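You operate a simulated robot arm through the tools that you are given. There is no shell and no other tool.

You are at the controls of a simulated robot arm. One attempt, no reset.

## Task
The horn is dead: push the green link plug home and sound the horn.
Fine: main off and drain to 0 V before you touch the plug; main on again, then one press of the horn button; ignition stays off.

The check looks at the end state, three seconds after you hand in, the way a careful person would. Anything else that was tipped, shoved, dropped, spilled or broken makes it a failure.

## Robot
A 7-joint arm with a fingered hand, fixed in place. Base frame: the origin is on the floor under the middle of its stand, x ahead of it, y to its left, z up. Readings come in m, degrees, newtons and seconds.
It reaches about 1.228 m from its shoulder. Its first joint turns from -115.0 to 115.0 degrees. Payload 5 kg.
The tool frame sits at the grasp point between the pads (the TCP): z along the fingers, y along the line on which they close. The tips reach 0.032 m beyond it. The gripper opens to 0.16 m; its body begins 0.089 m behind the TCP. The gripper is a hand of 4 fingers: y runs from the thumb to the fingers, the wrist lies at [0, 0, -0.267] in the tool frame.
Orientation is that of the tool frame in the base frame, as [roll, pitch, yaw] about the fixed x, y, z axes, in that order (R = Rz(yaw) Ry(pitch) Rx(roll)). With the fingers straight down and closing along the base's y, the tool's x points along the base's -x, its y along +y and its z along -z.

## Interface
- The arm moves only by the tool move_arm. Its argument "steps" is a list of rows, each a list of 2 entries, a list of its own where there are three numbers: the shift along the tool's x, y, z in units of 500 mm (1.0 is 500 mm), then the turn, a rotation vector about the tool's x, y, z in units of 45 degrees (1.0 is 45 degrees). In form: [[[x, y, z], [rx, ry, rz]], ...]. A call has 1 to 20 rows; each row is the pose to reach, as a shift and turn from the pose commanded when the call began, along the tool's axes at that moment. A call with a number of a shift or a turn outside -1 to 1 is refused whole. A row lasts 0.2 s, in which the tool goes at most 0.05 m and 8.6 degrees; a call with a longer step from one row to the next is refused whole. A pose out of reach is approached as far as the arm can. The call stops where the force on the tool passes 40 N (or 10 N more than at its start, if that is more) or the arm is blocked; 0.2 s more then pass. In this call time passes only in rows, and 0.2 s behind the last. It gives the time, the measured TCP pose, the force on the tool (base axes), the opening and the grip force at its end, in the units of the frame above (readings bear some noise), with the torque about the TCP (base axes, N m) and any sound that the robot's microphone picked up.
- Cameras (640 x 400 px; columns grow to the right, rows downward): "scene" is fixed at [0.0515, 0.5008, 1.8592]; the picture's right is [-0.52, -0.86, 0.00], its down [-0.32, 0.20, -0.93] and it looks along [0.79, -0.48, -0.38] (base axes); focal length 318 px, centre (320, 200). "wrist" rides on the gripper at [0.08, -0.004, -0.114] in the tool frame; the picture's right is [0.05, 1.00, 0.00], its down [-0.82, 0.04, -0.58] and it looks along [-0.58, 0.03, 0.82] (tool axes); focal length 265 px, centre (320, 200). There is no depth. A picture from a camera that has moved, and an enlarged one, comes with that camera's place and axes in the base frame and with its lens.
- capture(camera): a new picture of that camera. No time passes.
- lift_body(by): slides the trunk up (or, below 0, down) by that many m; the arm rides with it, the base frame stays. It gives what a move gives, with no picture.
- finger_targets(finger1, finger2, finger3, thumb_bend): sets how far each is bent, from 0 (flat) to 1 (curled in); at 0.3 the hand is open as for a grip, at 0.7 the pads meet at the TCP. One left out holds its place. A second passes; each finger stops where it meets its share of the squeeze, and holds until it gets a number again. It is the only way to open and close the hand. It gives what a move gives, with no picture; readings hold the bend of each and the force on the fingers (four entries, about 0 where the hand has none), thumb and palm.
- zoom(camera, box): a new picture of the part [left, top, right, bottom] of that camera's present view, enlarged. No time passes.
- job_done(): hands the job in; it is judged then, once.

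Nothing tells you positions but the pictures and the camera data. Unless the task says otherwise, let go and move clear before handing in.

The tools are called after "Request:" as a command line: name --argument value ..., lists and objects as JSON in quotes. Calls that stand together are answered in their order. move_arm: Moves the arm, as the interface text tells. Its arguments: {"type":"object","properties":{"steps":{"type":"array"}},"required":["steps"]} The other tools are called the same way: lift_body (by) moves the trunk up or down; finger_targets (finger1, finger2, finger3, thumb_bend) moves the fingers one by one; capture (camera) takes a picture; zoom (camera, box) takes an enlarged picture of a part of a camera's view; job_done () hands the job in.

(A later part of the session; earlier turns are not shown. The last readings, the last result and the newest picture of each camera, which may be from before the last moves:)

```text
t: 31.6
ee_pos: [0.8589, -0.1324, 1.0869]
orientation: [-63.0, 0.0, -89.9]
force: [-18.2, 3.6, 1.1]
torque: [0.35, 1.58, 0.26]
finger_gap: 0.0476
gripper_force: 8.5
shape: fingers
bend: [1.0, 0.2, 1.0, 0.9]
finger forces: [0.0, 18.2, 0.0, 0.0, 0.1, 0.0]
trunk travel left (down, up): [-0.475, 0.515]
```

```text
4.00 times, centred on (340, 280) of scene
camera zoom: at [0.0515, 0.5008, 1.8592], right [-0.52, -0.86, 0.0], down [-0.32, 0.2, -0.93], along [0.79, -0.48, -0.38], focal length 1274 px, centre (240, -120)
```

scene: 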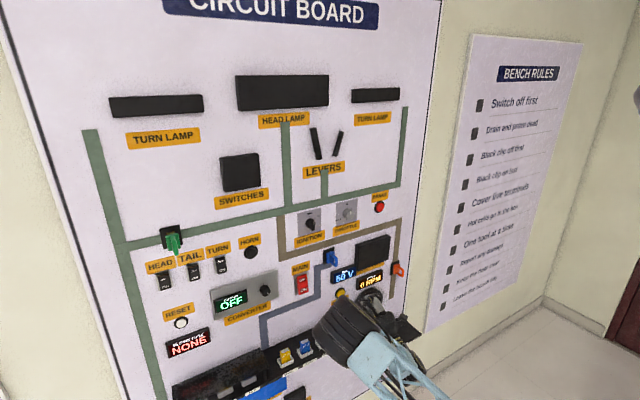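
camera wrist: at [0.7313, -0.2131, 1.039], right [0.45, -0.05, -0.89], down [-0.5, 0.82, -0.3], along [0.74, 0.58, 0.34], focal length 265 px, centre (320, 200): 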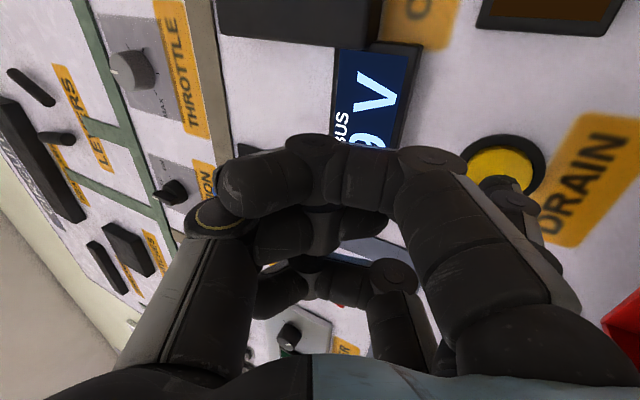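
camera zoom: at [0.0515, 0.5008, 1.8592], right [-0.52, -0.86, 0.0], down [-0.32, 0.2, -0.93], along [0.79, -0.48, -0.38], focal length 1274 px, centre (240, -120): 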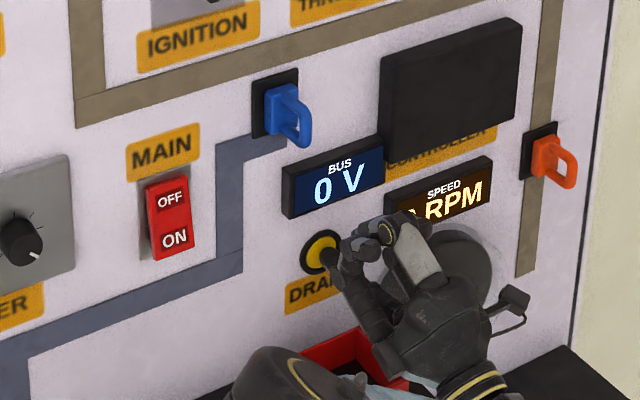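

The bus reads 0 V and MAIN is off. I'll hold one more second, then back straight away from the button.

Request:
move_arm --steps '[[[0, 0, 0], [0, 0, 0]], [[0, 0, 0], [0, 0, 0]], [[0, 0, 0], [0, 0, 0]], [[0, 0, 0], [0, 0, 0]], [[0, 0, 0], [0, 0, 0]], [[0, -0.0363, -0.0713], [0, 0, 0]], [[0, -0.0726, -0.1426], [0, 0, 0]], [[0, -0.1089, -0.2139], [0, 0, 0]], [[0, -0.127, -0.25], [0, 0, 0]]]'

Request:
lift_body --by 0.3

Request:
capture --camera "scene"

Request:
capture --camera "wrist"

```text
t: 33.6
ee_pos: [0.7157, -0.1318, 1.0881]
orientation: [-62.9, 0.0, -90.0]
force: [1.2, 0.4, 0.0]
torque: [-0.04, 0.0, -0.02]
finger_gap: 0.0481
gripper_force: 0.1
shape: fingers
bend: [1.0, 0.2, 1.0, 0.9]
finger forces: [0.0, 0.0, 0.0, 0.0, 0.0, 0.0]
trunk travel left (down, up): [-0.475, 0.515]
```

```text
t: 36.6
ee_pos: [0.7167, -0.1315, 1.387]
orientation: [-62.9, 0.1, -90.1]
force: [-0.5, 0.6, -0.1]
torque: [0.04, 0.03, 0.01]
finger_gap: 0.0481
gripper_force: 0.1
shape: fingers
bend: [1.0, 0.2, 1.0, 0.9]
finger forces: [0.0, 0.1, 0.0, 0.0, 0.0, 0.0]
trunk travel left (down, up): [-0.775, 0.215]
```

```text
taken
```

scene: 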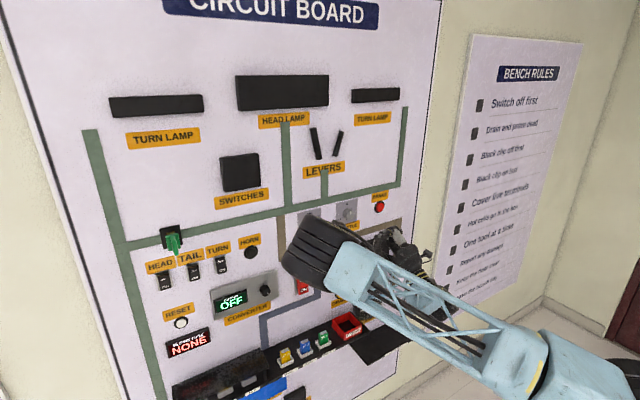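

```text
taken
camera wrist: at [0.6137, -0.2116, 1.3391], right [0.45, -0.05, -0.89], down [-0.5, 0.82, -0.3], along [0.74, 0.58, 0.34], focal length 265 px, centre (320, 200)
```

wrist: 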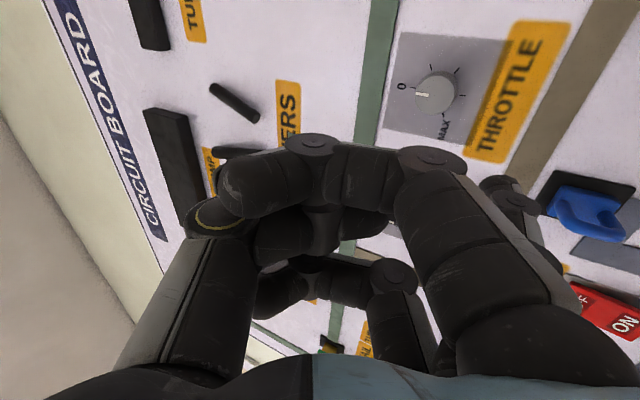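

The hand is clear of the board and raised. Next I'll carry it left along the board, well in front of all controls, towards the green plug.

Request:
move_arm --steps '[[[-0.09, 0, 0], [0, 0, 0]], [[-0.18, 0, 0], [0, 0, 0]], [[-0.27, 0, 0], [0, 0, 0]], [[-0.36, 0, 0], [0, 0, 0]], [[-0.45, 0, 0], [0, 0, 0]], [[-0.54, 0, 0], [0, 0, 0]], [[-0.63, 0, 0], [0, 0, 0]], [[-0.72, 0, 0], [0, 0, 0]], [[-0.8, 0, 0], [0, 0, 0]]]'

Request:
move_arm --steps '[[[-0.08, -0.05, 0.025], [0, 0, 0]], [[-0.16, -0.1, 0.051], [0, 0, 0]], [[-0.22, -0.15, 0.076], [0, 0, 0]], [[-0.26, -0.2245, 0.1144], [0, 0, 0]]]'

Request:
capture --camera "scene"

Request:
capture --camera "wrist"

```text
t: 38.6
ee_pos: [0.7137, 0.2662, 1.3821]
orientation: [-63.0, 0.0, -90.0]
force: [-0.7, 0.3, 0.7]
torque: [0.03, 0.01, -0.06]
finger_gap: 0.0481
gripper_force: 0.0
shape: fingers
bend: [1.0, 0.2, 1.0, 0.9]
finger forces: [0.0, 0.0, 0.0, 0.0, 0.1, 0.1]
trunk travel left (down, up): [-0.775, 0.215]
```

```text
t: 39.6
ee_pos: [0.7132, 0.3961, 1.5095]
orientation: [-63.1, 0.0, -90.1]
force: [0.1, -0.5, 0.1]
torque: [0.0, 0.0, 0.0]
finger_gap: 0.0481
gripper_force: 0.0
shape: fingers
bend: [1.0, 0.2, 1.0, 0.9]
finger forces: [0.0, 0.0, 0.0, 0.0, 0.1, 0.0]
trunk travel left (down, up): [-0.775, 0.215]
```

```text
taken
```

scene: 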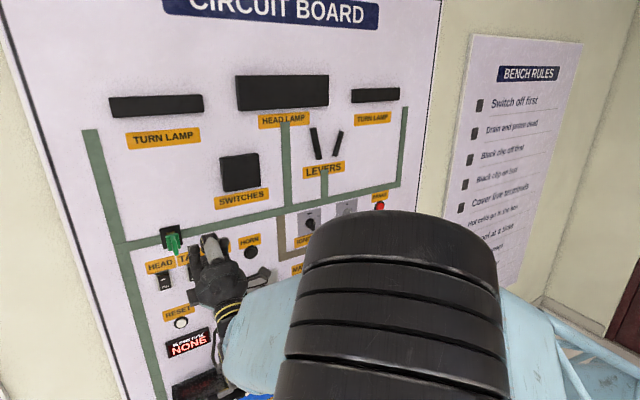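

```text
taken
camera wrist: at [0.611, 0.3156, 1.4617], right [0.45, -0.05, -0.89], down [-0.5, 0.82, -0.3], along [0.74, 0.58, 0.34], focal length 265 px, centre (320, 200)
```

wrist: 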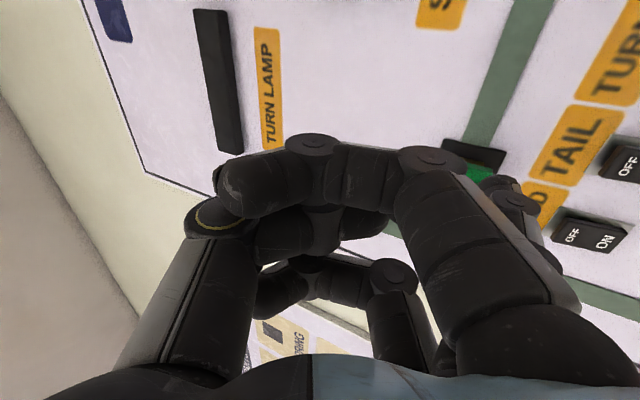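

The plug is partly hidden behind the fingers in the wrist view. I'll shift 5 cm left to line up with it and look closely from both cameras.

Request:
move_arm --steps '[[[-0.06, 0, 0], [0, 0, 0]], [[-0.11, 0, 0], [0, 0, 0]]]'

Request:
zoom --camera "wrist" --box '[400, 30, 600, 230]'

Request:
zoom --camera "scene" --box '[130, 200, 290, 300]'

```text
t: 40.2
ee_pos: [0.7154, 0.4541, 1.5097]
orientation: [-63.0, -0.1, -89.9]
force: [-0.3, 1.2, 0.2]
torque: [0.01, -0.01, -0.01]
finger_gap: 0.048
gripper_force: 0.1
shape: fingers
bend: [1.0, 0.2, 1.0, 0.9]
finger forces: [0.0, 0.0, 0.1, 0.0, 0.0, 0.0]
trunk travel left (down, up): [-0.775, 0.215]
```

```text
2.00 times, centred on (500, 130) of wrist
camera zoom: at [0.6132, 0.3736, 1.4614], right [0.45, -0.05, -0.89], down [-0.49, 0.82, -0.3], along [0.74, 0.58, 0.34], focal length 531 px, centre (-40, 340)
```

zoom: 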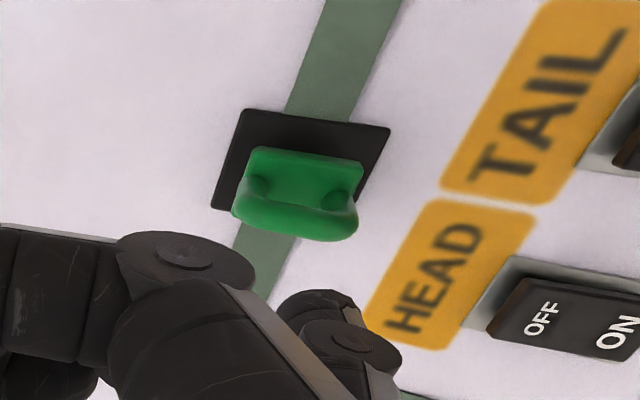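

```text
4.00 times, centred on (210, 250) of scene
camera zoom: at [0.0515, 0.5008, 1.8592], right [-0.52, -0.86, 0.0], down [-0.32, 0.2, -0.93], along [0.79, -0.48, -0.38], focal length 1274 px, centre (760, 0)
```

zoom: 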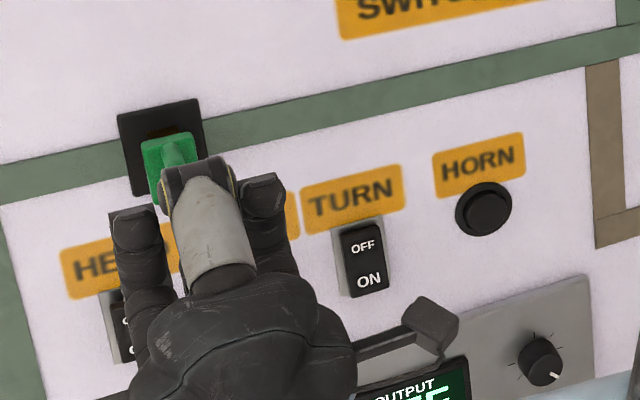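

The green plug stands out further than the blue and orange ones: its handle bar is vertical, near (0.86, 0.451, 1.427), with the socket at (0.935, 0.450, 1.426). I'll bring the tip forward to just short of the bar and check alignment.

Request:
move_arm --steps '[[[0, 0.0136, 0.0267], [0, 0, 0]], [[0, 0.0254, 0.0499], [0, 0, 0]]]'

Request:
zoom --camera "wrist" --box '[420, 80, 570, 230]'

Request:
zoom --camera "scene" --box '[140, 210, 220, 260]'

```text
t: 40.8
ee_pos: [0.7427, 0.4541, 1.5127]
orientation: [-63.0, 0.0, -90.0]
force: [0.2, -0.9, 0.2]
torque: [-0.02, -0.01, 0.01]
finger_gap: 0.0479
gripper_force: 0.0
shape: fingers
bend: [1.0, 0.2, 1.0, 0.9]
finger forces: [0.0, 0.0, 0.0, 0.0, 0.0, 0.1]
trunk travel left (down, up): [-0.775, 0.215]
```

```text
2.67 times, centred on (495, 155) of wrist
camera zoom: at [0.6412, 0.3738, 1.4647], right [0.45, -0.05, -0.89], down [-0.5, 0.82, -0.3], along [0.74, 0.58, 0.34], focal length 708 px, centre (-147, 320)
```

zoom: 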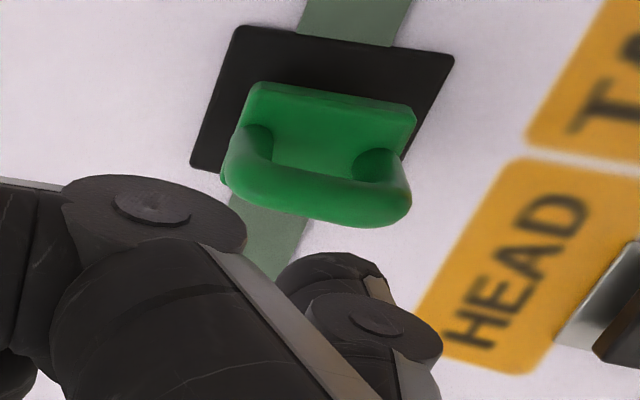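

```text
8.00 times, centred on (180, 235) of scene
camera zoom: at [0.0515, 0.5008, 1.8592], right [-0.52, -0.86, 0.0], down [-0.32, 0.2, -0.93], along [0.79, -0.48, -0.38], focal length 2548 px, centre (1440, -80)
```

zoom: 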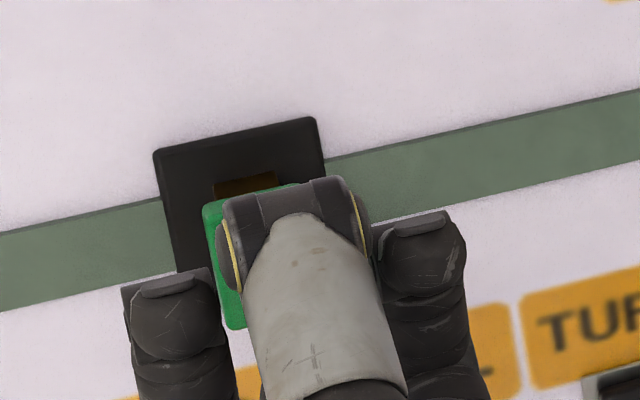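

The tip at (0.822, 0.453, 1.427) lines up with the bar, about 2–3 cm short of it. I'll shift 3 mm right and move in gently to contact.

Request:
move_arm --steps '[[[0.006, 0.0045, 0.0089], [0, 0, 0]], [[0.006, 0.0091, 0.0178], [0, 0, 0]], [[0.006, 0.0136, 0.0267], [0, 0, 0]], [[0.006, 0.0182, 0.0356], [0, 0, 0]]]'

Request:
zoom --camera "wrist" --box '[420, 80, 570, 230]'

Request:
zoom --camera "scene" --box '[140, 210, 220, 260]'

```text
t: 41.8
ee_pos: [0.7637, 0.4489, 1.5133]
orientation: [-63.1, 0.0, -90.0]
force: [0.4, 0.1, -1.4]
torque: [-0.01, -0.04, 0.0]
finger_gap: 0.0478
gripper_force: 0.3
shape: fingers
bend: [1.0, 0.2, 1.0, 0.9]
finger forces: [0.0, 0.0, 0.1, 0.0, 0.0, 0.0]
trunk travel left (down, up): [-0.775, 0.215]
```

```text
2.67 times, centred on (495, 155) of wrist
camera zoom: at [0.6615, 0.3704, 1.4646], right [0.45, -0.05, -0.89], down [-0.5, 0.81, -0.3], along [0.74, 0.58, 0.34], focal length 708 px, centre (-147, 320)
```

zoom: 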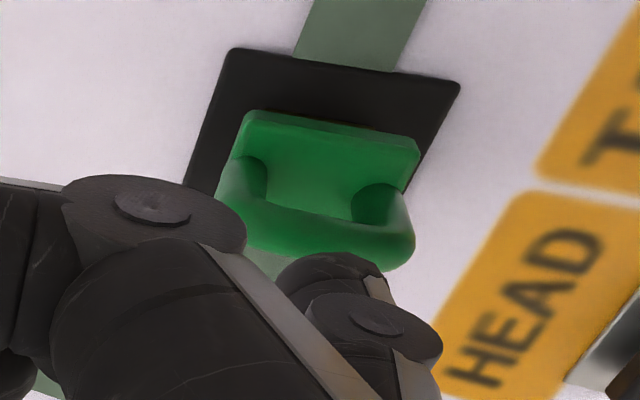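

```text
8.00 times, centred on (180, 235) of scene
camera zoom: at [0.0515, 0.5008, 1.8592], right [-0.52, -0.86, 0.0], down [-0.32, 0.2, -0.93], along [0.79, -0.48, -0.38], focal length 2548 px, centre (1440, -80)
```

zoom: 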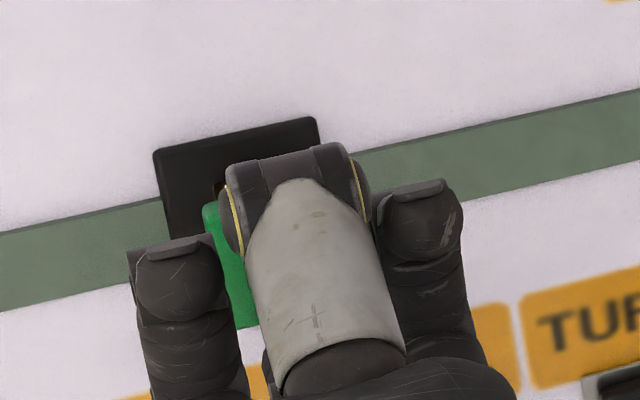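

The tip is about 1–2 cm from the bar and aligned with it. I'll continue in 4 mm steps and watch the force.

Request:
move_arm --steps '[[[0, 0.0036, 0.0071], [0, 0, 0]], [[0, 0.0073, 0.0143], [0, 0, 0]], [[0, 0.0109, 0.0214], [0, 0, 0]], [[0, 0.0145, 0.0285], [0, 0, 0]]]'

Request:
zoom --camera "wrist" --box '[420, 80, 570, 230]'

```text
t: 42.8
ee_pos: [0.7792, 0.453, 1.5138]
orientation: [-62.9, 0.0, -90.0]
force: [-4.2, -1.3, 0.5]
torque: [-0.13, 0.47, -0.07]
finger_gap: 0.048
gripper_force: 2.6
shape: fingers
bend: [1.0, 0.19, 1.0, 0.9]
finger forces: [0.0, 5.2, 0.0, 0.1, 0.0, 0.0]
trunk travel left (down, up): [-0.775, 0.215]
```

```text
2.67 times, centred on (495, 155) of wrist
camera zoom: at [0.6766, 0.3714, 1.4653], right [0.45, -0.05, -0.89], down [-0.5, 0.82, -0.3], along [0.74, 0.58, 0.34], focal length 708 px, centre (-147, 320)
```

zoom: 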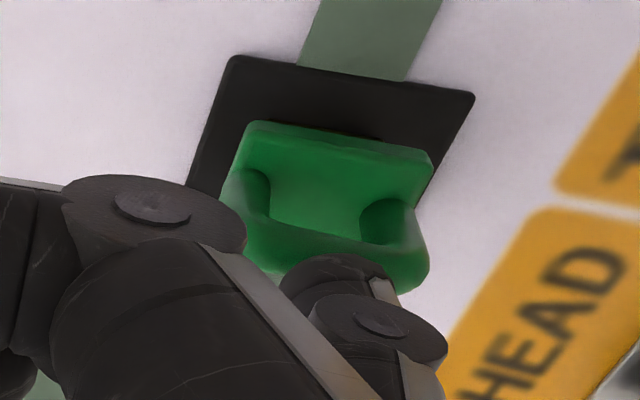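

Contact is made: about 4 N straight back on the finger, with the tip on the middle of the bar. I'll push on in small steps.

Request:
move_arm --steps '[[[0, 0.0036, 0.0071], [0, 0, 0]], [[0, 0.0073, 0.0143], [0, 0, 0]], [[0, 0.0109, 0.0214], [0, 0, 0]]]'

Request:
zoom --camera "wrist" --box '[420, 80, 570, 230]'

Request:
zoom --camera "scene" --box '[140, 210, 220, 260]'

```text
t: 43.6
ee_pos: [0.7925, 0.4515, 1.5118]
orientation: [-63.0, 0.0, -90.1]
force: [-0.9, 0.0, -0.4]
torque: [0.02, 0.01, 0.0]
finger_gap: 0.0479
gripper_force: 0.1
shape: fingers
bend: [1.0, 0.2, 1.0, 0.9]
finger forces: [0.1, 0.1, 0.0, 0.0, 0.0, 0.0]
trunk travel left (down, up): [-0.775, 0.215]
```

```text
2.67 times, centred on (495, 155) of wrist
camera zoom: at [0.6899, 0.3713, 1.4642], right [0.45, -0.05, -0.89], down [-0.49, 0.82, -0.3], along [0.74, 0.58, 0.34], focal length 708 px, centre (-147, 320)
```

zoom: 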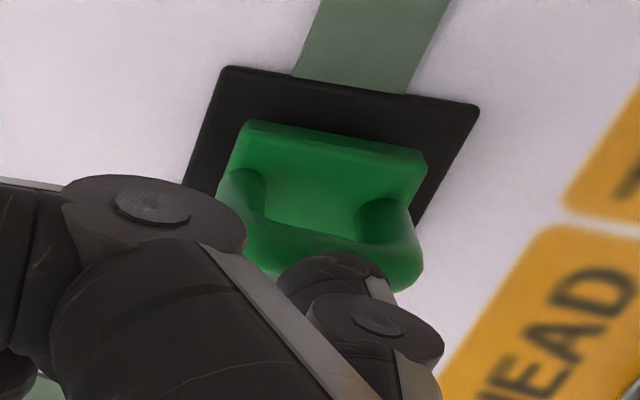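

```text
8.00 times, centred on (180, 235) of scene
camera zoom: at [0.0515, 0.5008, 1.8592], right [-0.52, -0.86, 0.0], down [-0.32, 0.2, -0.93], along [0.79, -0.48, -0.38], focal length 2548 px, centre (1440, -80)
```

zoom: 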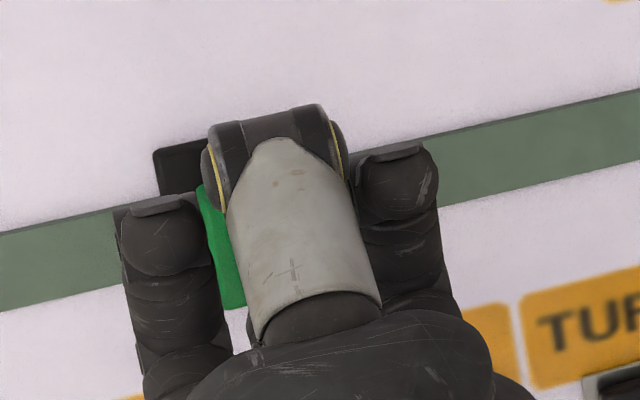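

The plug is moving in with the finger (about 1.3 cm so far) and the force has dropped again. I'll keep pushing until it seats.

Request:
move_arm --steps '[[[0, 0.0036, 0.0071], [0, 0, 0]], [[0, 0.0073, 0.0143], [0, 0, 0]], [[0, 0.0109, 0.0214], [0, 0, 0]], [[0, 0.0145, 0.0285], [0, 0, 0]]]'

Request:
zoom --camera "wrist" --box '[420, 80, 570, 230]'

Request:
zoom --camera "scene" --box '[140, 210, 220, 260]'

```text
t: 44.6
ee_pos: [0.8014, 0.4521, 1.5168]
orientation: [-62.9, 0.1, -89.9]
force: [-39.5, -10.0, 3.3]
torque: [-0.95, 3.51, -0.77]
finger_gap: 0.0478
gripper_force: 19.3
shape: fingers
bend: [1.0, 0.19, 1.0, 0.9]
finger forces: [0.1, 38.6, 0.0, 0.1, 0.0, 0.0]
trunk travel left (down, up): [-0.775, 0.215]
```

```text
2.67 times, centred on (495, 155) of wrist
camera zoom: at [0.6986, 0.3711, 1.468], right [0.46, -0.05, -0.89], down [-0.5, 0.82, -0.3], along [0.74, 0.58, 0.35], focal length 708 px, centre (-147, 320)
```

zoom: 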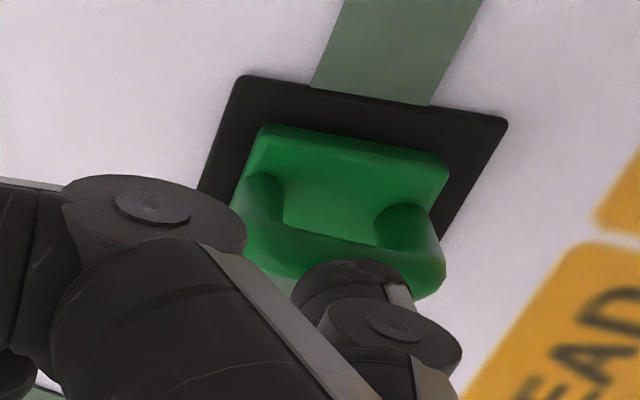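

```text
8.00 times, centred on (180, 235) of scene
camera zoom: at [0.0515, 0.5008, 1.8592], right [-0.52, -0.86, 0.0], down [-0.32, 0.2, -0.93], along [0.79, -0.48, -0.38], focal length 2548 px, centre (1440, -80)
```

zoom: 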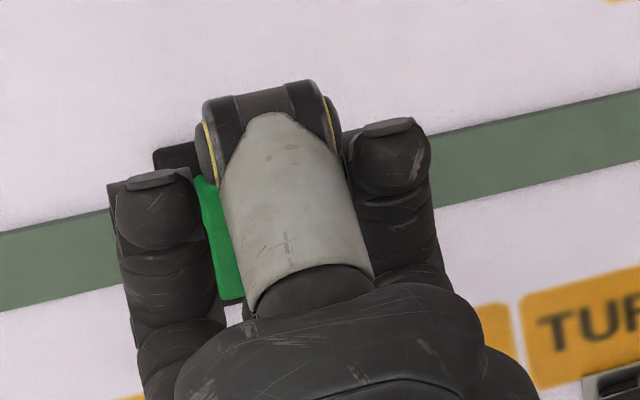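

The push met a hard stop at about 40 N after roughly 2.2 cm of travel, so the plug looks seated. I'll back off straight and inspect it.

Request:
move_arm --steps '[[[0, -0.0182, -0.0356], [0, 0, 0]], [[0, -0.0454, -0.0891], [0, 0, 0]], [[0, -0.0817, -0.1604], [0, 0, 0]]]'

Request:
zoom --camera "wrist" --box '[400, 30, 600, 230]'

Request:
zoom --camera "scene" --box '[140, 210, 220, 260]'

```text
t: 45.4
ee_pos: [0.7171, 0.4501, 1.516]
orientation: [-62.9, 0.0, -90.0]
force: [-0.3, 0.1, -0.2]
torque: [-0.02, 0.02, 0.02]
finger_gap: 0.048
gripper_force: 0.0
shape: fingers
bend: [1.0, 0.2, 1.0, 0.9]
finger forces: [0.0, 0.0, 0.0, 0.0, 0.0, 0.0]
trunk travel left (down, up): [-0.775, 0.215]
```

```text
2.00 times, centred on (500, 130) of wrist
camera zoom: at [0.6154, 0.3697, 1.4679], right [0.45, -0.05, -0.89], down [-0.49, 0.82, -0.3], along [0.74, 0.58, 0.35], focal length 531 px, centre (-40, 340)
```

zoom: 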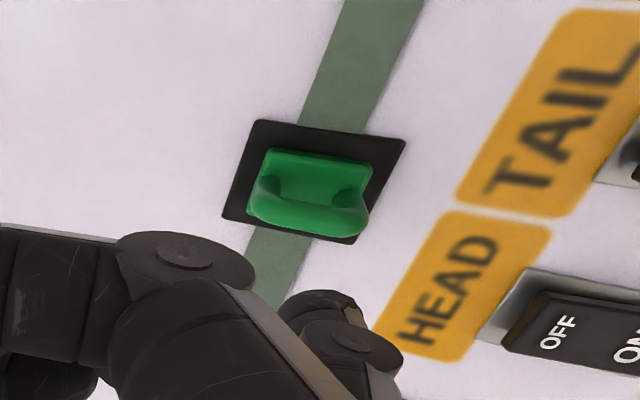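

```text
8.00 times, centred on (180, 235) of scene
camera zoom: at [0.0515, 0.5008, 1.8592], right [-0.52, -0.86, 0.0], down [-0.32, 0.2, -0.93], along [0.79, -0.48, -0.38], focal length 2548 px, centre (1440, -80)
```

zoom: 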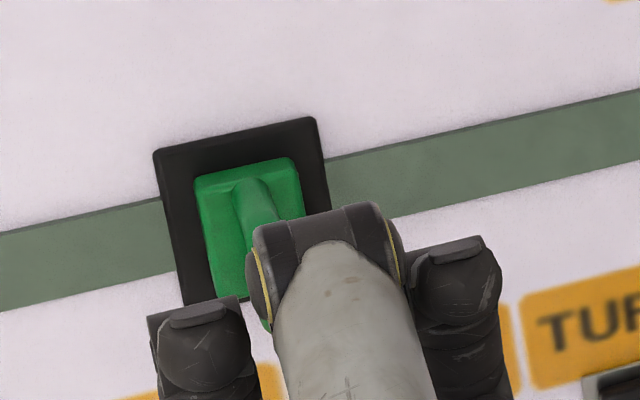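

The green block is now flush and centred on its black plate, with no gap showing, so the plug is home. Next I'll move back right in front of the board and lower the trunk to reach MAIN's ON half at about (0.049, 1.097).

Request:
move_arm --steps '[[[0.09, 0, 0], [0, 0, 0]], [[0.18, 0, 0], [0, 0, 0]], [[0.27, 0, 0], [0, 0, 0]], [[0.36, 0, 0], [0, 0, 0]], [[0.45, 0, 0], [0, 0, 0]], [[0.54, 0, 0], [0, 0, 0]], [[0.63, 0, 0], [0, 0, 0]], [[0.72, 0, 0], [0, 0, 0]], [[0.802, 0, 0], [0, 0, 0]]]'

Request:
lift_body --by -0.335

Request:
capture --camera "scene"

Request:
zoom --camera "scene" --box '[140, 210, 220, 260]'

Request:
zoom --camera "wrist" --box '[400, 30, 600, 230]'

```text
t: 47.4
ee_pos: [0.7194, 0.0477, 1.5109]
orientation: [-63.0, 0.0, -90.0]
force: [-0.3, -0.4, 0.0]
torque: [-0.04, 0.0, 0.06]
finger_gap: 0.0479
gripper_force: 0.1
shape: fingers
bend: [1.0, 0.2, 1.0, 0.9]
finger forces: [0.1, 0.0, 0.1, 0.0, 0.0, 0.0]
trunk travel left (down, up): [-0.775, 0.215]
```

```text
t: 50.7
ee_pos: [0.719, 0.0484, 1.1755]
orientation: [-63.1, 0.1, -90.0]
force: [-0.1, 0.0, -0.3]
torque: [-0.03, 0.01, -0.03]
finger_gap: 0.0481
gripper_force: 0.1
shape: fingers
bend: [1.0, 0.2, 1.0, 0.9]
finger forces: [0.0, 0.0, 0.0, 0.1, 0.0, 0.0]
trunk travel left (down, up): [-0.44, 0.55]
```

```text
taken
```

scene: 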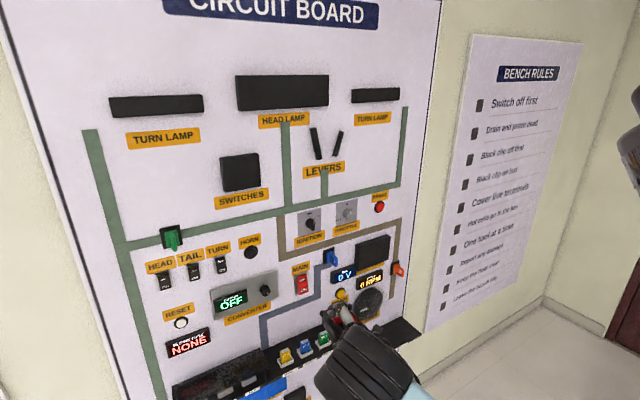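

```text
8.00 times, centred on (180, 235) of scene
camera zoom: at [0.0515, 0.5008, 1.8592], right [-0.52, -0.86, 0.0], down [-0.32, 0.2, -0.93], along [0.79, -0.48, -0.38], focal length 2548 px, centre (1440, -80)
```

zoom: 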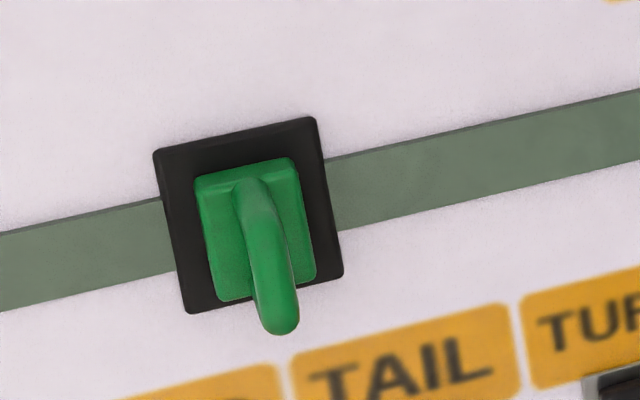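

```text
2.00 times, centred on (500, 130) of wrist
camera zoom: at [0.6162, -0.0312, 1.1284], right [0.45, -0.05, -0.89], down [-0.5, 0.82, -0.3], along [0.74, 0.58, 0.34], focal length 531 px, centre (-40, 340)
```

zoom: 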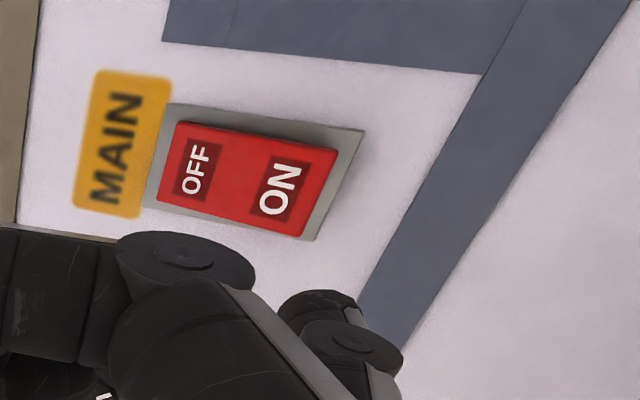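

The plug stays home with the finger away, and the bus shows 0 V. The tip is at (0.797, 0.048, 1.09). I'll compare against the blue plug once more and bring the tip up in front of the ON half.

Request:
zoom --camera "scene" --box '[300, 235, 380, 285]'

Request:
move_arm --steps '[[[0, 0.0278, 0.0678], [0, 0, 0]], [[0, 0.0556, 0.1355], [0, 0, 0]]]'

Request:
zoom --camera "wrist" --box '[400, 80, 600, 280]'

```text
8.00 times, centred on (340, 260) of scene
camera zoom: at [0.0515, 0.5008, 1.8592], right [-0.52, -0.86, 0.0], down [-0.32, 0.2, -0.93], along [0.79, -0.48, -0.38], focal length 2548 px, centre (160, -280)
```

zoom: 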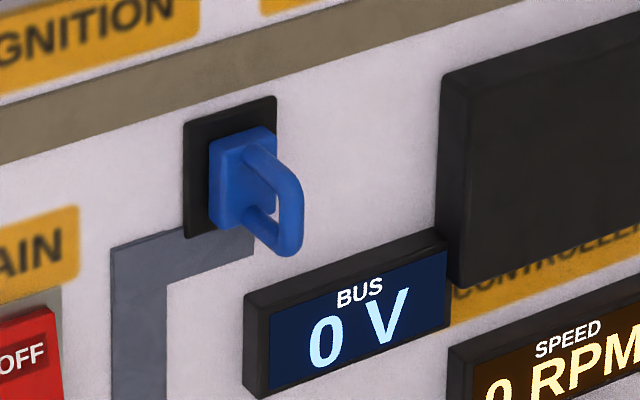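

```text
t: 51.3
ee_pos: [0.7922, 0.0469, 1.1847]
orientation: [-63.0, 0.0, -90.0]
force: [-0.2, -0.5, 0.1]
torque: [-0.01, 0.02, 0.0]
finger_gap: 0.0481
gripper_force: 0.1
shape: fingers
bend: [1.0, 0.2, 1.0, 0.9]
finger forces: [0.1, 0.0, 0.1, 0.0, 0.0, 0.0]
trunk travel left (down, up): [-0.44, 0.55]
```

```text
2.00 times, centred on (500, 180) of wrist
camera zoom: at [0.69, -0.033, 1.1363], right [0.45, -0.05, -0.89], down [-0.5, 0.81, -0.3], along [0.74, 0.58, 0.34], focal length 531 px, centre (-40, 240)
```

zoom: 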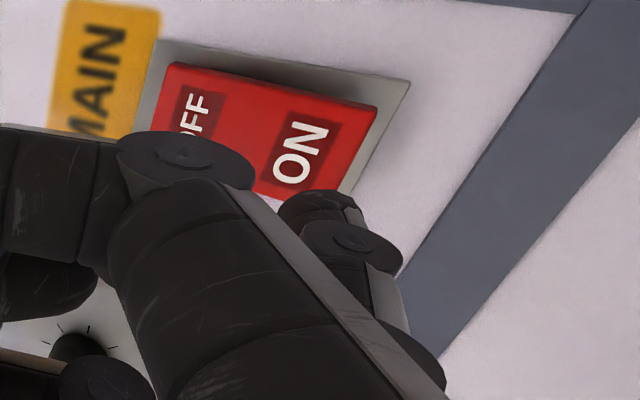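

Both plugs sit alike, and the fingertip at (0.870, 0.047, 1.100) is in line with the ON half. I'll advance and press it.

Request:
move_arm --steps '[[[0, 0.0091, 0.0178], [0, 0, 0]], [[0, 0.0182, 0.0356], [0, 0, 0]], [[0, 0.0254, 0.0499], [0, 0, 0]], [[0, 0.03, 0.0588], [0, 0, 0]]]'

Request:
zoom --camera "wrist" --box '[400, 80, 600, 280]'

Request:
zoom --camera "scene" --box '[260, 230, 420, 330]'

```text
t: 52.3
ee_pos: [0.8253, 0.0482, 1.1841]
orientation: [-63.0, -0.1, -90.0]
force: [0.1, 0.5, 0.3]
torque: [0.02, 0.0, -0.02]
finger_gap: 0.0481
gripper_force: 0.0
shape: fingers
bend: [1.0, 0.2, 1.0, 0.9]
finger forces: [0.1, 0.0, 0.0, 0.0, 0.1, 0.1]
trunk travel left (down, up): [-0.44, 0.55]
```

```text
2.00 times, centred on (500, 180) of wrist
camera zoom: at [0.7222, -0.0321, 1.1358], right [0.45, -0.05, -0.89], down [-0.5, 0.82, -0.3], along [0.74, 0.58, 0.34], focal length 531 px, centre (-40, 240)
```

zoom: 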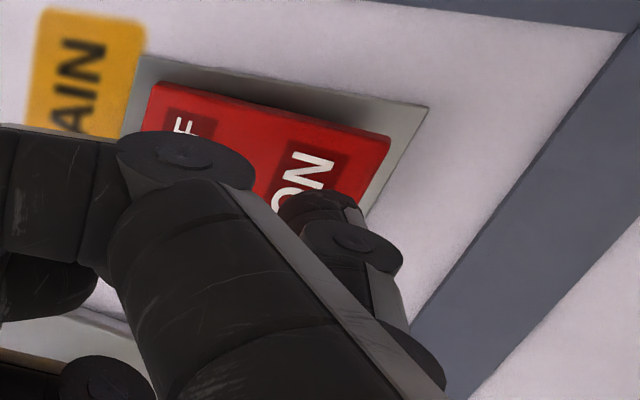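

```text
4.00 times, centred on (340, 280) of scene
camera zoom: at [0.0515, 0.5008, 1.8592], right [-0.52, -0.86, 0.0], down [-0.32, 0.2, -0.93], along [0.79, -0.48, -0.38], focal length 1274 px, centre (240, -120)
```

zoom: 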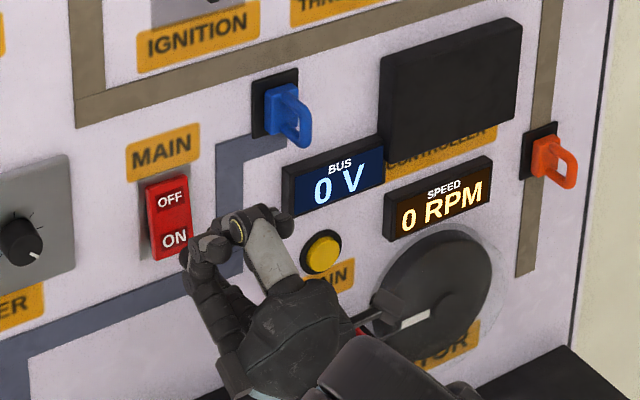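

The tip is nearly on the ON half with no contact yet, so I'll continue with small steps.

Request:
move_arm --steps '[[[0, 0.0036, 0.0071], [0, 0, 0]], [[0, 0.0073, 0.0143], [0, 0, 0]], [[0, 0.0109, 0.0214], [0, 0, 0]], [[0, 0.0145, 0.0285], [0, 0, 0]]]'

Request:
zoom --camera "wrist" --box '[400, 80, 600, 280]'

Request:
zoom --camera "scene" --box '[260, 230, 420, 330]'

```text
t: 53.3
ee_pos: [0.8414, 0.049, 1.1826]
orientation: [-63.0, 0.0, -90.1]
force: [-1.8, 0.5, -0.9]
torque: [-0.03, 0.12, 0.01]
finger_gap: 0.0481
gripper_force: 0.9
shape: fingers
bend: [1.0, 0.2, 1.0, 0.9]
finger forces: [0.0, 1.1, 0.0, 0.1, 0.0, 0.0]
trunk travel left (down, up): [-0.44, 0.55]
```

```text
2.00 times, centred on (500, 180) of wrist
camera zoom: at [0.738, -0.0314, 1.1343], right [0.45, -0.05, -0.89], down [-0.5, 0.82, -0.3], along [0.74, 0.58, 0.34], focal length 531 px, centre (-40, 240)
```

zoom: 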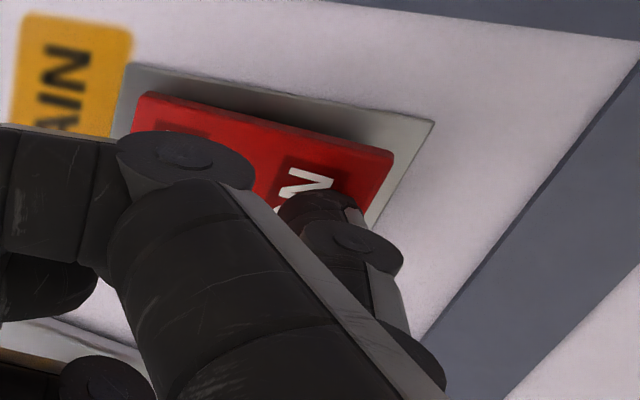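

```text
4.00 times, centred on (340, 280) of scene
camera zoom: at [0.0515, 0.5008, 1.8592], right [-0.52, -0.86, 0.0], down [-0.32, 0.2, -0.93], along [0.79, -0.48, -0.38], focal length 1274 px, centre (240, -120)
```

zoom: 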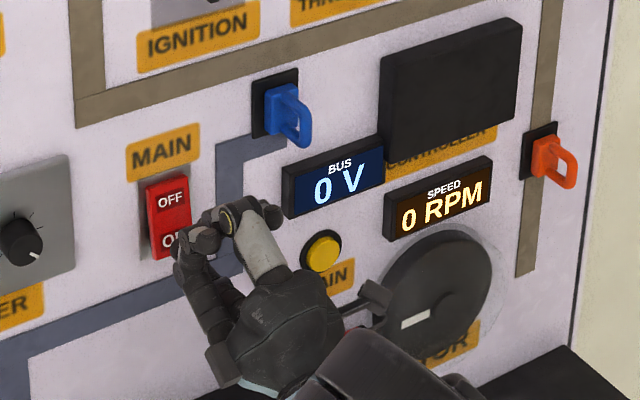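

Light contact (about 2 N) with the ON half but no flip yet, so I'll push a little further.

Request:
move_arm --steps '[[[0, 0.0036, 0.0071], [0, 0, 0]], [[0, 0.0064, 0.0125], [0, 0, 0]], [[0, 0.0082, 0.016], [0, 0, 0]]]'

Request:
zoom --camera "wrist" --box '[400, 80, 600, 280]'

Request:
zoom --camera "scene" --box '[260, 230, 420, 330]'

```text
t: 54.1
ee_pos: [0.8499, 0.0493, 1.1825]
orientation: [-63.0, 0.0, -90.1]
force: [-0.7, 1.1, -0.3]
torque: [-0.02, 0.11, 0.0]
finger_gap: 0.0481
gripper_force: 0.6
shape: fingers
bend: [1.0, 0.2, 1.0, 0.9]
finger forces: [0.1, 0.9, 0.0, 0.0, 0.0, 0.1]
trunk travel left (down, up): [-0.44, 0.55]
```

```text
2.00 times, centred on (500, 180) of wrist
camera zoom: at [0.7474, -0.0306, 1.1344], right [0.45, -0.05, -0.89], down [-0.5, 0.82, -0.3], along [0.74, 0.58, 0.34], focal length 531 px, centre (-40, 240)
```

zoom: 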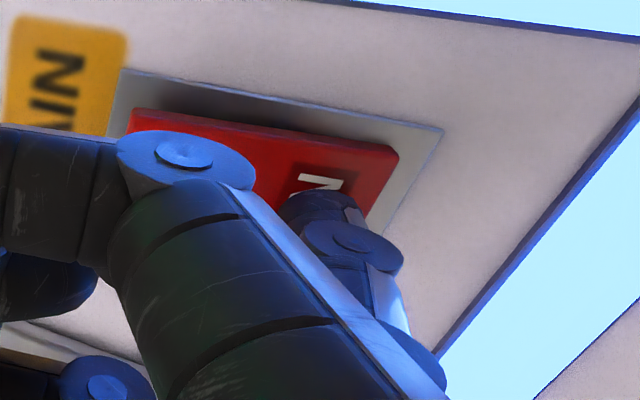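

```text
4.00 times, centred on (340, 280) of scene
camera zoom: at [0.0515, 0.5008, 1.8592], right [-0.52, -0.86, 0.0], down [-0.32, 0.2, -0.93], along [0.79, -0.48, -0.38], focal length 1274 px, centre (240, -120)
```

zoom: 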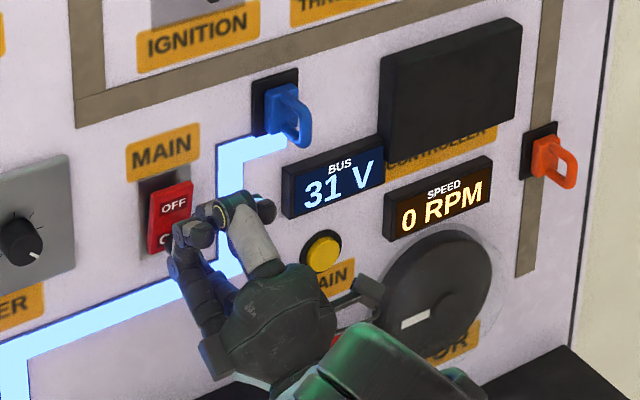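

MAIN is ON again: the trace is lit and the bus is charging (31 V). I'll back off and move up in front of the HORN button at about (0.23, 1.31).

Request:
move_arm --steps '[[[0, -0.0409, -0.0802], [0, 0, 0]], [[0, -0.0817, -0.1604], [0, 0, 0]], [[-0.0603, -0.1444, -0.1285], [0, 0, 0]], [[-0.1207, -0.207, -0.0965], [0, 0, 0]], [[-0.181, -0.2697, -0.0646], [0, 0, 0]], [[-0.2413, -0.3324, -0.0327], [0, 0, 0]], [[-0.3017, -0.395, -0.0007], [0, 0, 0]], [[-0.362, -0.4577, 0.0312], [0, 0, 0]]]'

Request:
capture --camera "scene"

Request:
zoom --camera "wrist" --box '[400, 80, 600, 280]'

Request:
zoom --camera "scene" --box '[180, 200, 380, 325]'

```text
t: 55.9
ee_pos: [0.761, 0.2295, 1.3937]
orientation: [-62.9, -0.1, -89.9]
force: [0.3, 0.0, -0.6]
torque: [-0.02, -0.06, -0.01]
finger_gap: 0.048
gripper_force: 0.1
shape: fingers
bend: [1.0, 0.2, 1.0, 0.9]
finger forces: [0.1, 0.0, 0.0, 0.1, 0.0, 0.0]
trunk travel left (down, up): [-0.44, 0.55]
```

```text
taken
```

scene: 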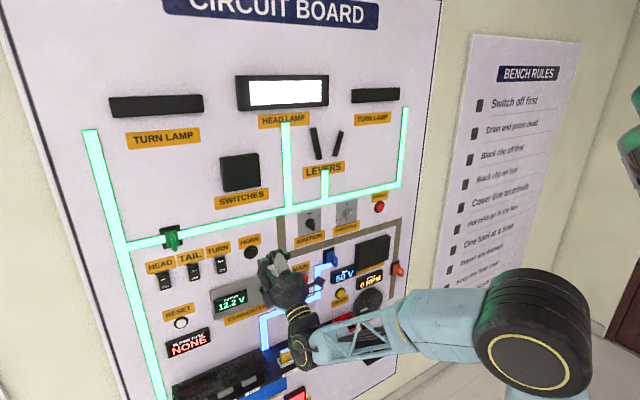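

```text
2.00 times, centred on (500, 180) of wrist
camera zoom: at [0.6587, 0.1491, 1.3464], right [0.45, -0.05, -0.89], down [-0.49, 0.82, -0.3], along [0.74, 0.58, 0.34], focal length 531 px, centre (-40, 240)
```

zoom: 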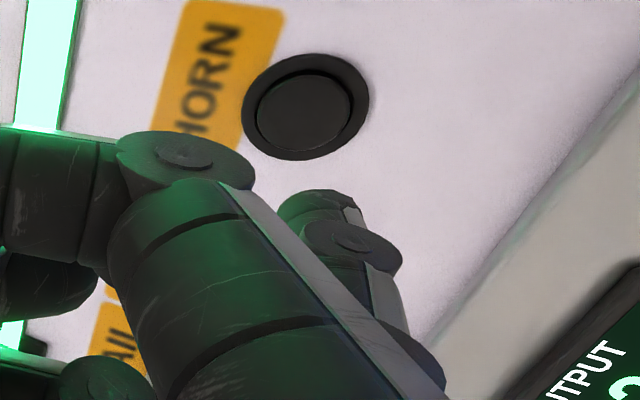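

```text
3.20 times, centred on (280, 262) of scene
camera zoom: at [0.0515, 0.5008, 1.8592], right [-0.52, -0.86, 0.0], down [-0.32, 0.2, -0.93], along [0.79, -0.48, -0.38], focal length 1019 px, centre (448, 0)
```

zoom: 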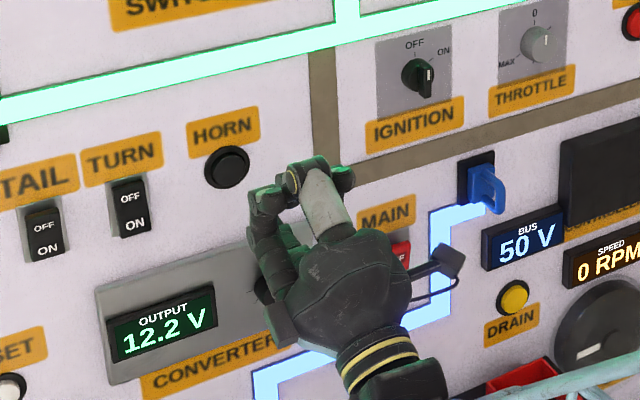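

Power is back: bus 50 V, converter 12.2 V, and the green circuit is lit through the plug. The tip at (0.839, 0.2295, 1.309) lines up with HORN at (0.229, 1.309). I'll go in to about 1.5 cm short of it.

Request:
move_arm --steps '[[[0, 0.0272, 0.0535], [0, 0, 0]], [[0, 0.0499, 0.098], [0, 0, 0]], [[0, 0.0636, 0.1248], [0, 0, 0]]]'

Request:
zoom --camera "wrist" --box '[400, 80, 600, 280]'

Request:
zoom --camera "scene" --box '[180, 200, 380, 325]'

```text
t: 56.7
ee_pos: [0.8314, 0.2289, 1.3953]
orientation: [-63.0, 0.0, -90.0]
force: [0.4, -0.8, 0.5]
torque: [-0.01, 0.01, 0.0]
finger_gap: 0.0482
gripper_force: 0.1
shape: fingers
bend: [1.0, 0.2, 1.0, 0.9]
finger forces: [0.1, 0.1, 0.0, 0.0, 0.0, 0.1]
trunk travel left (down, up): [-0.44, 0.55]
```

```text
2.00 times, centred on (500, 180) of wrist
camera zoom: at [0.7287, 0.1496, 1.3473], right [0.45, -0.05, -0.89], down [-0.5, 0.82, -0.3], along [0.74, 0.58, 0.34], focal length 531 px, centre (-40, 240)
```

zoom: 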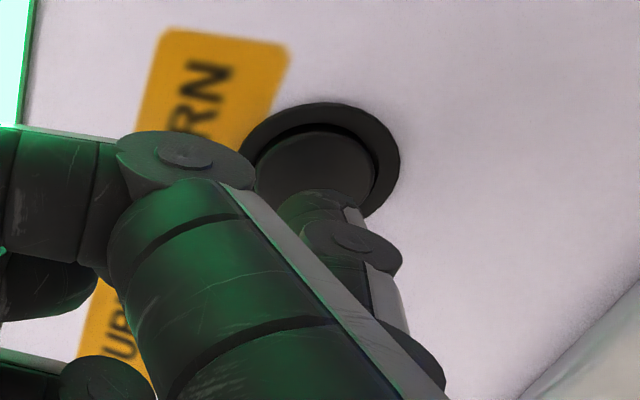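

```text
3.20 times, centred on (280, 262) of scene
camera zoom: at [0.0515, 0.5008, 1.8592], right [-0.52, -0.86, 0.0], down [-0.32, 0.2, -0.93], along [0.79, -0.48, -0.38], focal length 1019 px, centre (448, 0)
```

zoom: 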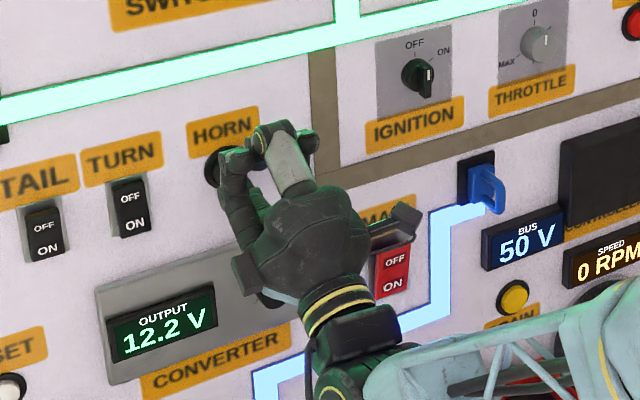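

The tip is centred on the HORN button, about 1.5 cm away. I'll make one slow, clean press and listen.

Request:
move_arm --steps '[[[0, 0.0091, 0.0178], [0, 0, 0]], [[0, 0.0145, 0.0285], [0, 0, 0]], [[0, 0.0182, 0.0356], [0, 0, 0]], [[0, 0.0218, 0.0428], [0, 0, 0]], [[0, 0.0254, 0.0499], [0, 0, 0]]]'

Request:
zoom --camera "wrist" --box '[400, 80, 600, 280]'

```text
t: 57.9
ee_pos: [0.8577, 0.2308, 1.3952]
orientation: [-62.9, 0.0, -90.0]
force: [-13.6, -0.5, 0.6]
torque: [-0.07, 1.18, -0.05]
finger_gap: 0.0479
gripper_force: 6.3
shape: fingers
bend: [1.0, 0.19, 1.0, 0.9]
finger forces: [0.1, 13.6, 0.0, 0.1, 0.0, 0.0]
trunk travel left (down, up): [-0.44, 0.55]
heard: click
```

```text
2.00 times, centred on (500, 180) of wrist
camera zoom: at [0.7545, 0.15, 1.347], right [0.45, -0.05, -0.89], down [-0.49, 0.82, -0.3], along [0.74, 0.58, 0.35], focal length 531 px, centre (-40, 240)
```

zoom: 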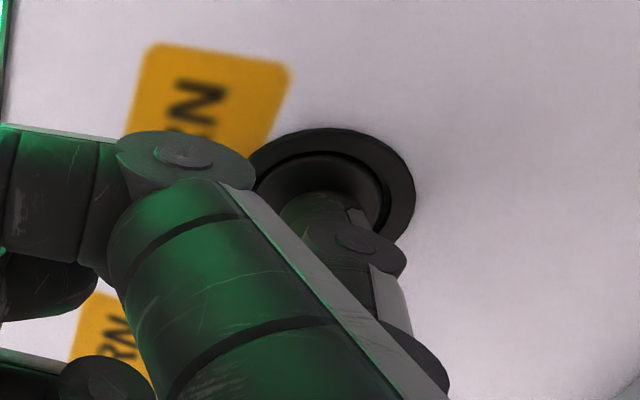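

A click was heard and the button is down at about 14 N. I'll hold it there briefly without adding travel to hear whether the horn sounds.

Request:
move_arm --steps '[[[0, 0, 0], [0, 0, 0]], [[0, 0, 0], [0, 0, 0]], [[0, 0, 0], [0, 0, 0]]]'

Request:
capture --camera "scene"

```text
t: 58.7
ee_pos: [0.8564, 0.2302, 1.3952]
orientation: [-62.9, 0.0, -90.0]
force: [-14.7, -0.4, 1.0]
torque: [-0.04, 1.31, -0.04]
finger_gap: 0.048
gripper_force: 7.3
shape: fingers
bend: [1.0, 0.19, 1.0, 0.9]
finger forces: [0.0, 14.5, 0.1, 0.1, 0.0, 0.1]
trunk travel left (down, up): [-0.44, 0.55]
```

```text
taken
```

scene: 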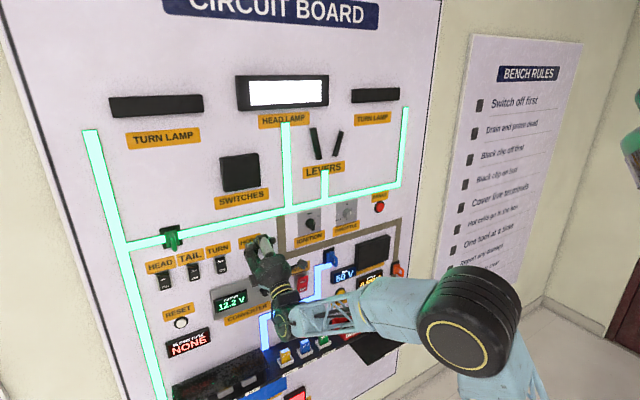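

Only the click was heard so far. Something lights up red at the bottom of the scene view, so I'll zoom in there and on the displays while the button is held.

Request:
zoom --camera "scene" --box '[160, 320, 340, 400]'

Request:
zoom --camera "scene" --box '[130, 220, 290, 360]'

Request:
capture --camera "wrist"

```text
3.56 times, centred on (250, 360) of scene
camera zoom: at [0.0515, 0.5008, 1.8592], right [-0.52, -0.86, 0.0], down [-0.32, 0.2, -0.93], along [0.79, -0.48, -0.38], focal length 1132 px, centre (569, -369)
```

zoom: 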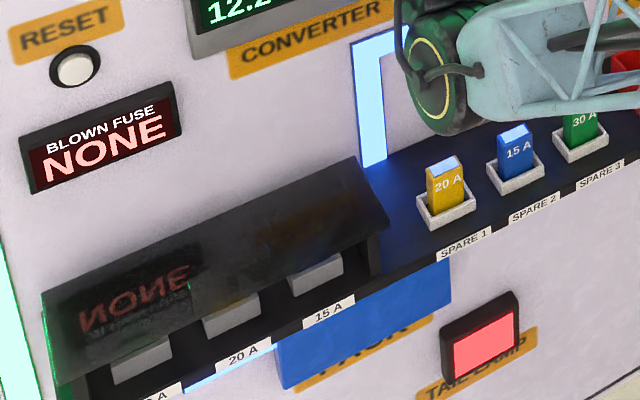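

```text
2.86 times, centred on (210, 290) of scene
camera zoom: at [0.0515, 0.5008, 1.8592], right [-0.52, -0.86, 0.0], down [-0.32, 0.2, -0.93], along [0.79, -0.48, -0.38], focal length 910 px, centre (634, -57)
```

zoom: 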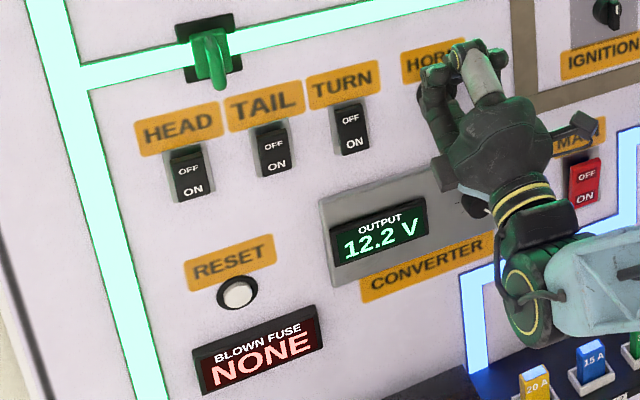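

```text
taken
camera wrist: at [0.7547, 0.15, 1.3469], right [0.45, -0.05, -0.89], down [-0.49, 0.82, -0.3], along [0.74, 0.58, 0.34], focal length 265 px, centre (320, 200)
```

wrist: 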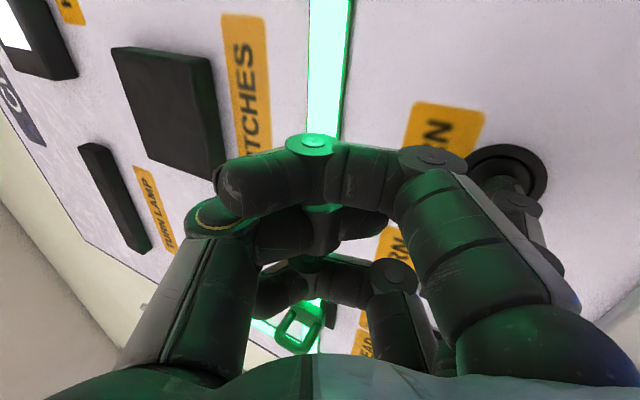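

Head and tail lamps light because their rockers were already ON; nothing else has changed. While still in this same press I'll go 2 mm deeper to make sure the button is fully down, and listen.

Request:
move_arm --steps '[[[0, 0.0009, 0.0018], [0, 0, 0]], [[0, 0.0018, 0.0036], [0, 0, 0]], [[0, 0.0018, 0.0036], [0, 0, 0]], [[0, 0.0018, 0.0036], [0, 0, 0]]]'

```text
t: 59.7
ee_pos: [0.8577, 0.23, 1.3937]
orientation: [-62.9, 0.0, -90.0]
force: [-17.6, -2.2, 2.0]
torque: [-0.22, 1.4, -0.2]
finger_gap: 0.0479
gripper_force: 7.9
shape: fingers
bend: [1.0, 0.2, 1.0, 0.9]
finger forces: [0.0, 16.8, 0.0, 0.0, 0.0, 0.0]
trunk travel left (down, up): [-0.44, 0.55]
```

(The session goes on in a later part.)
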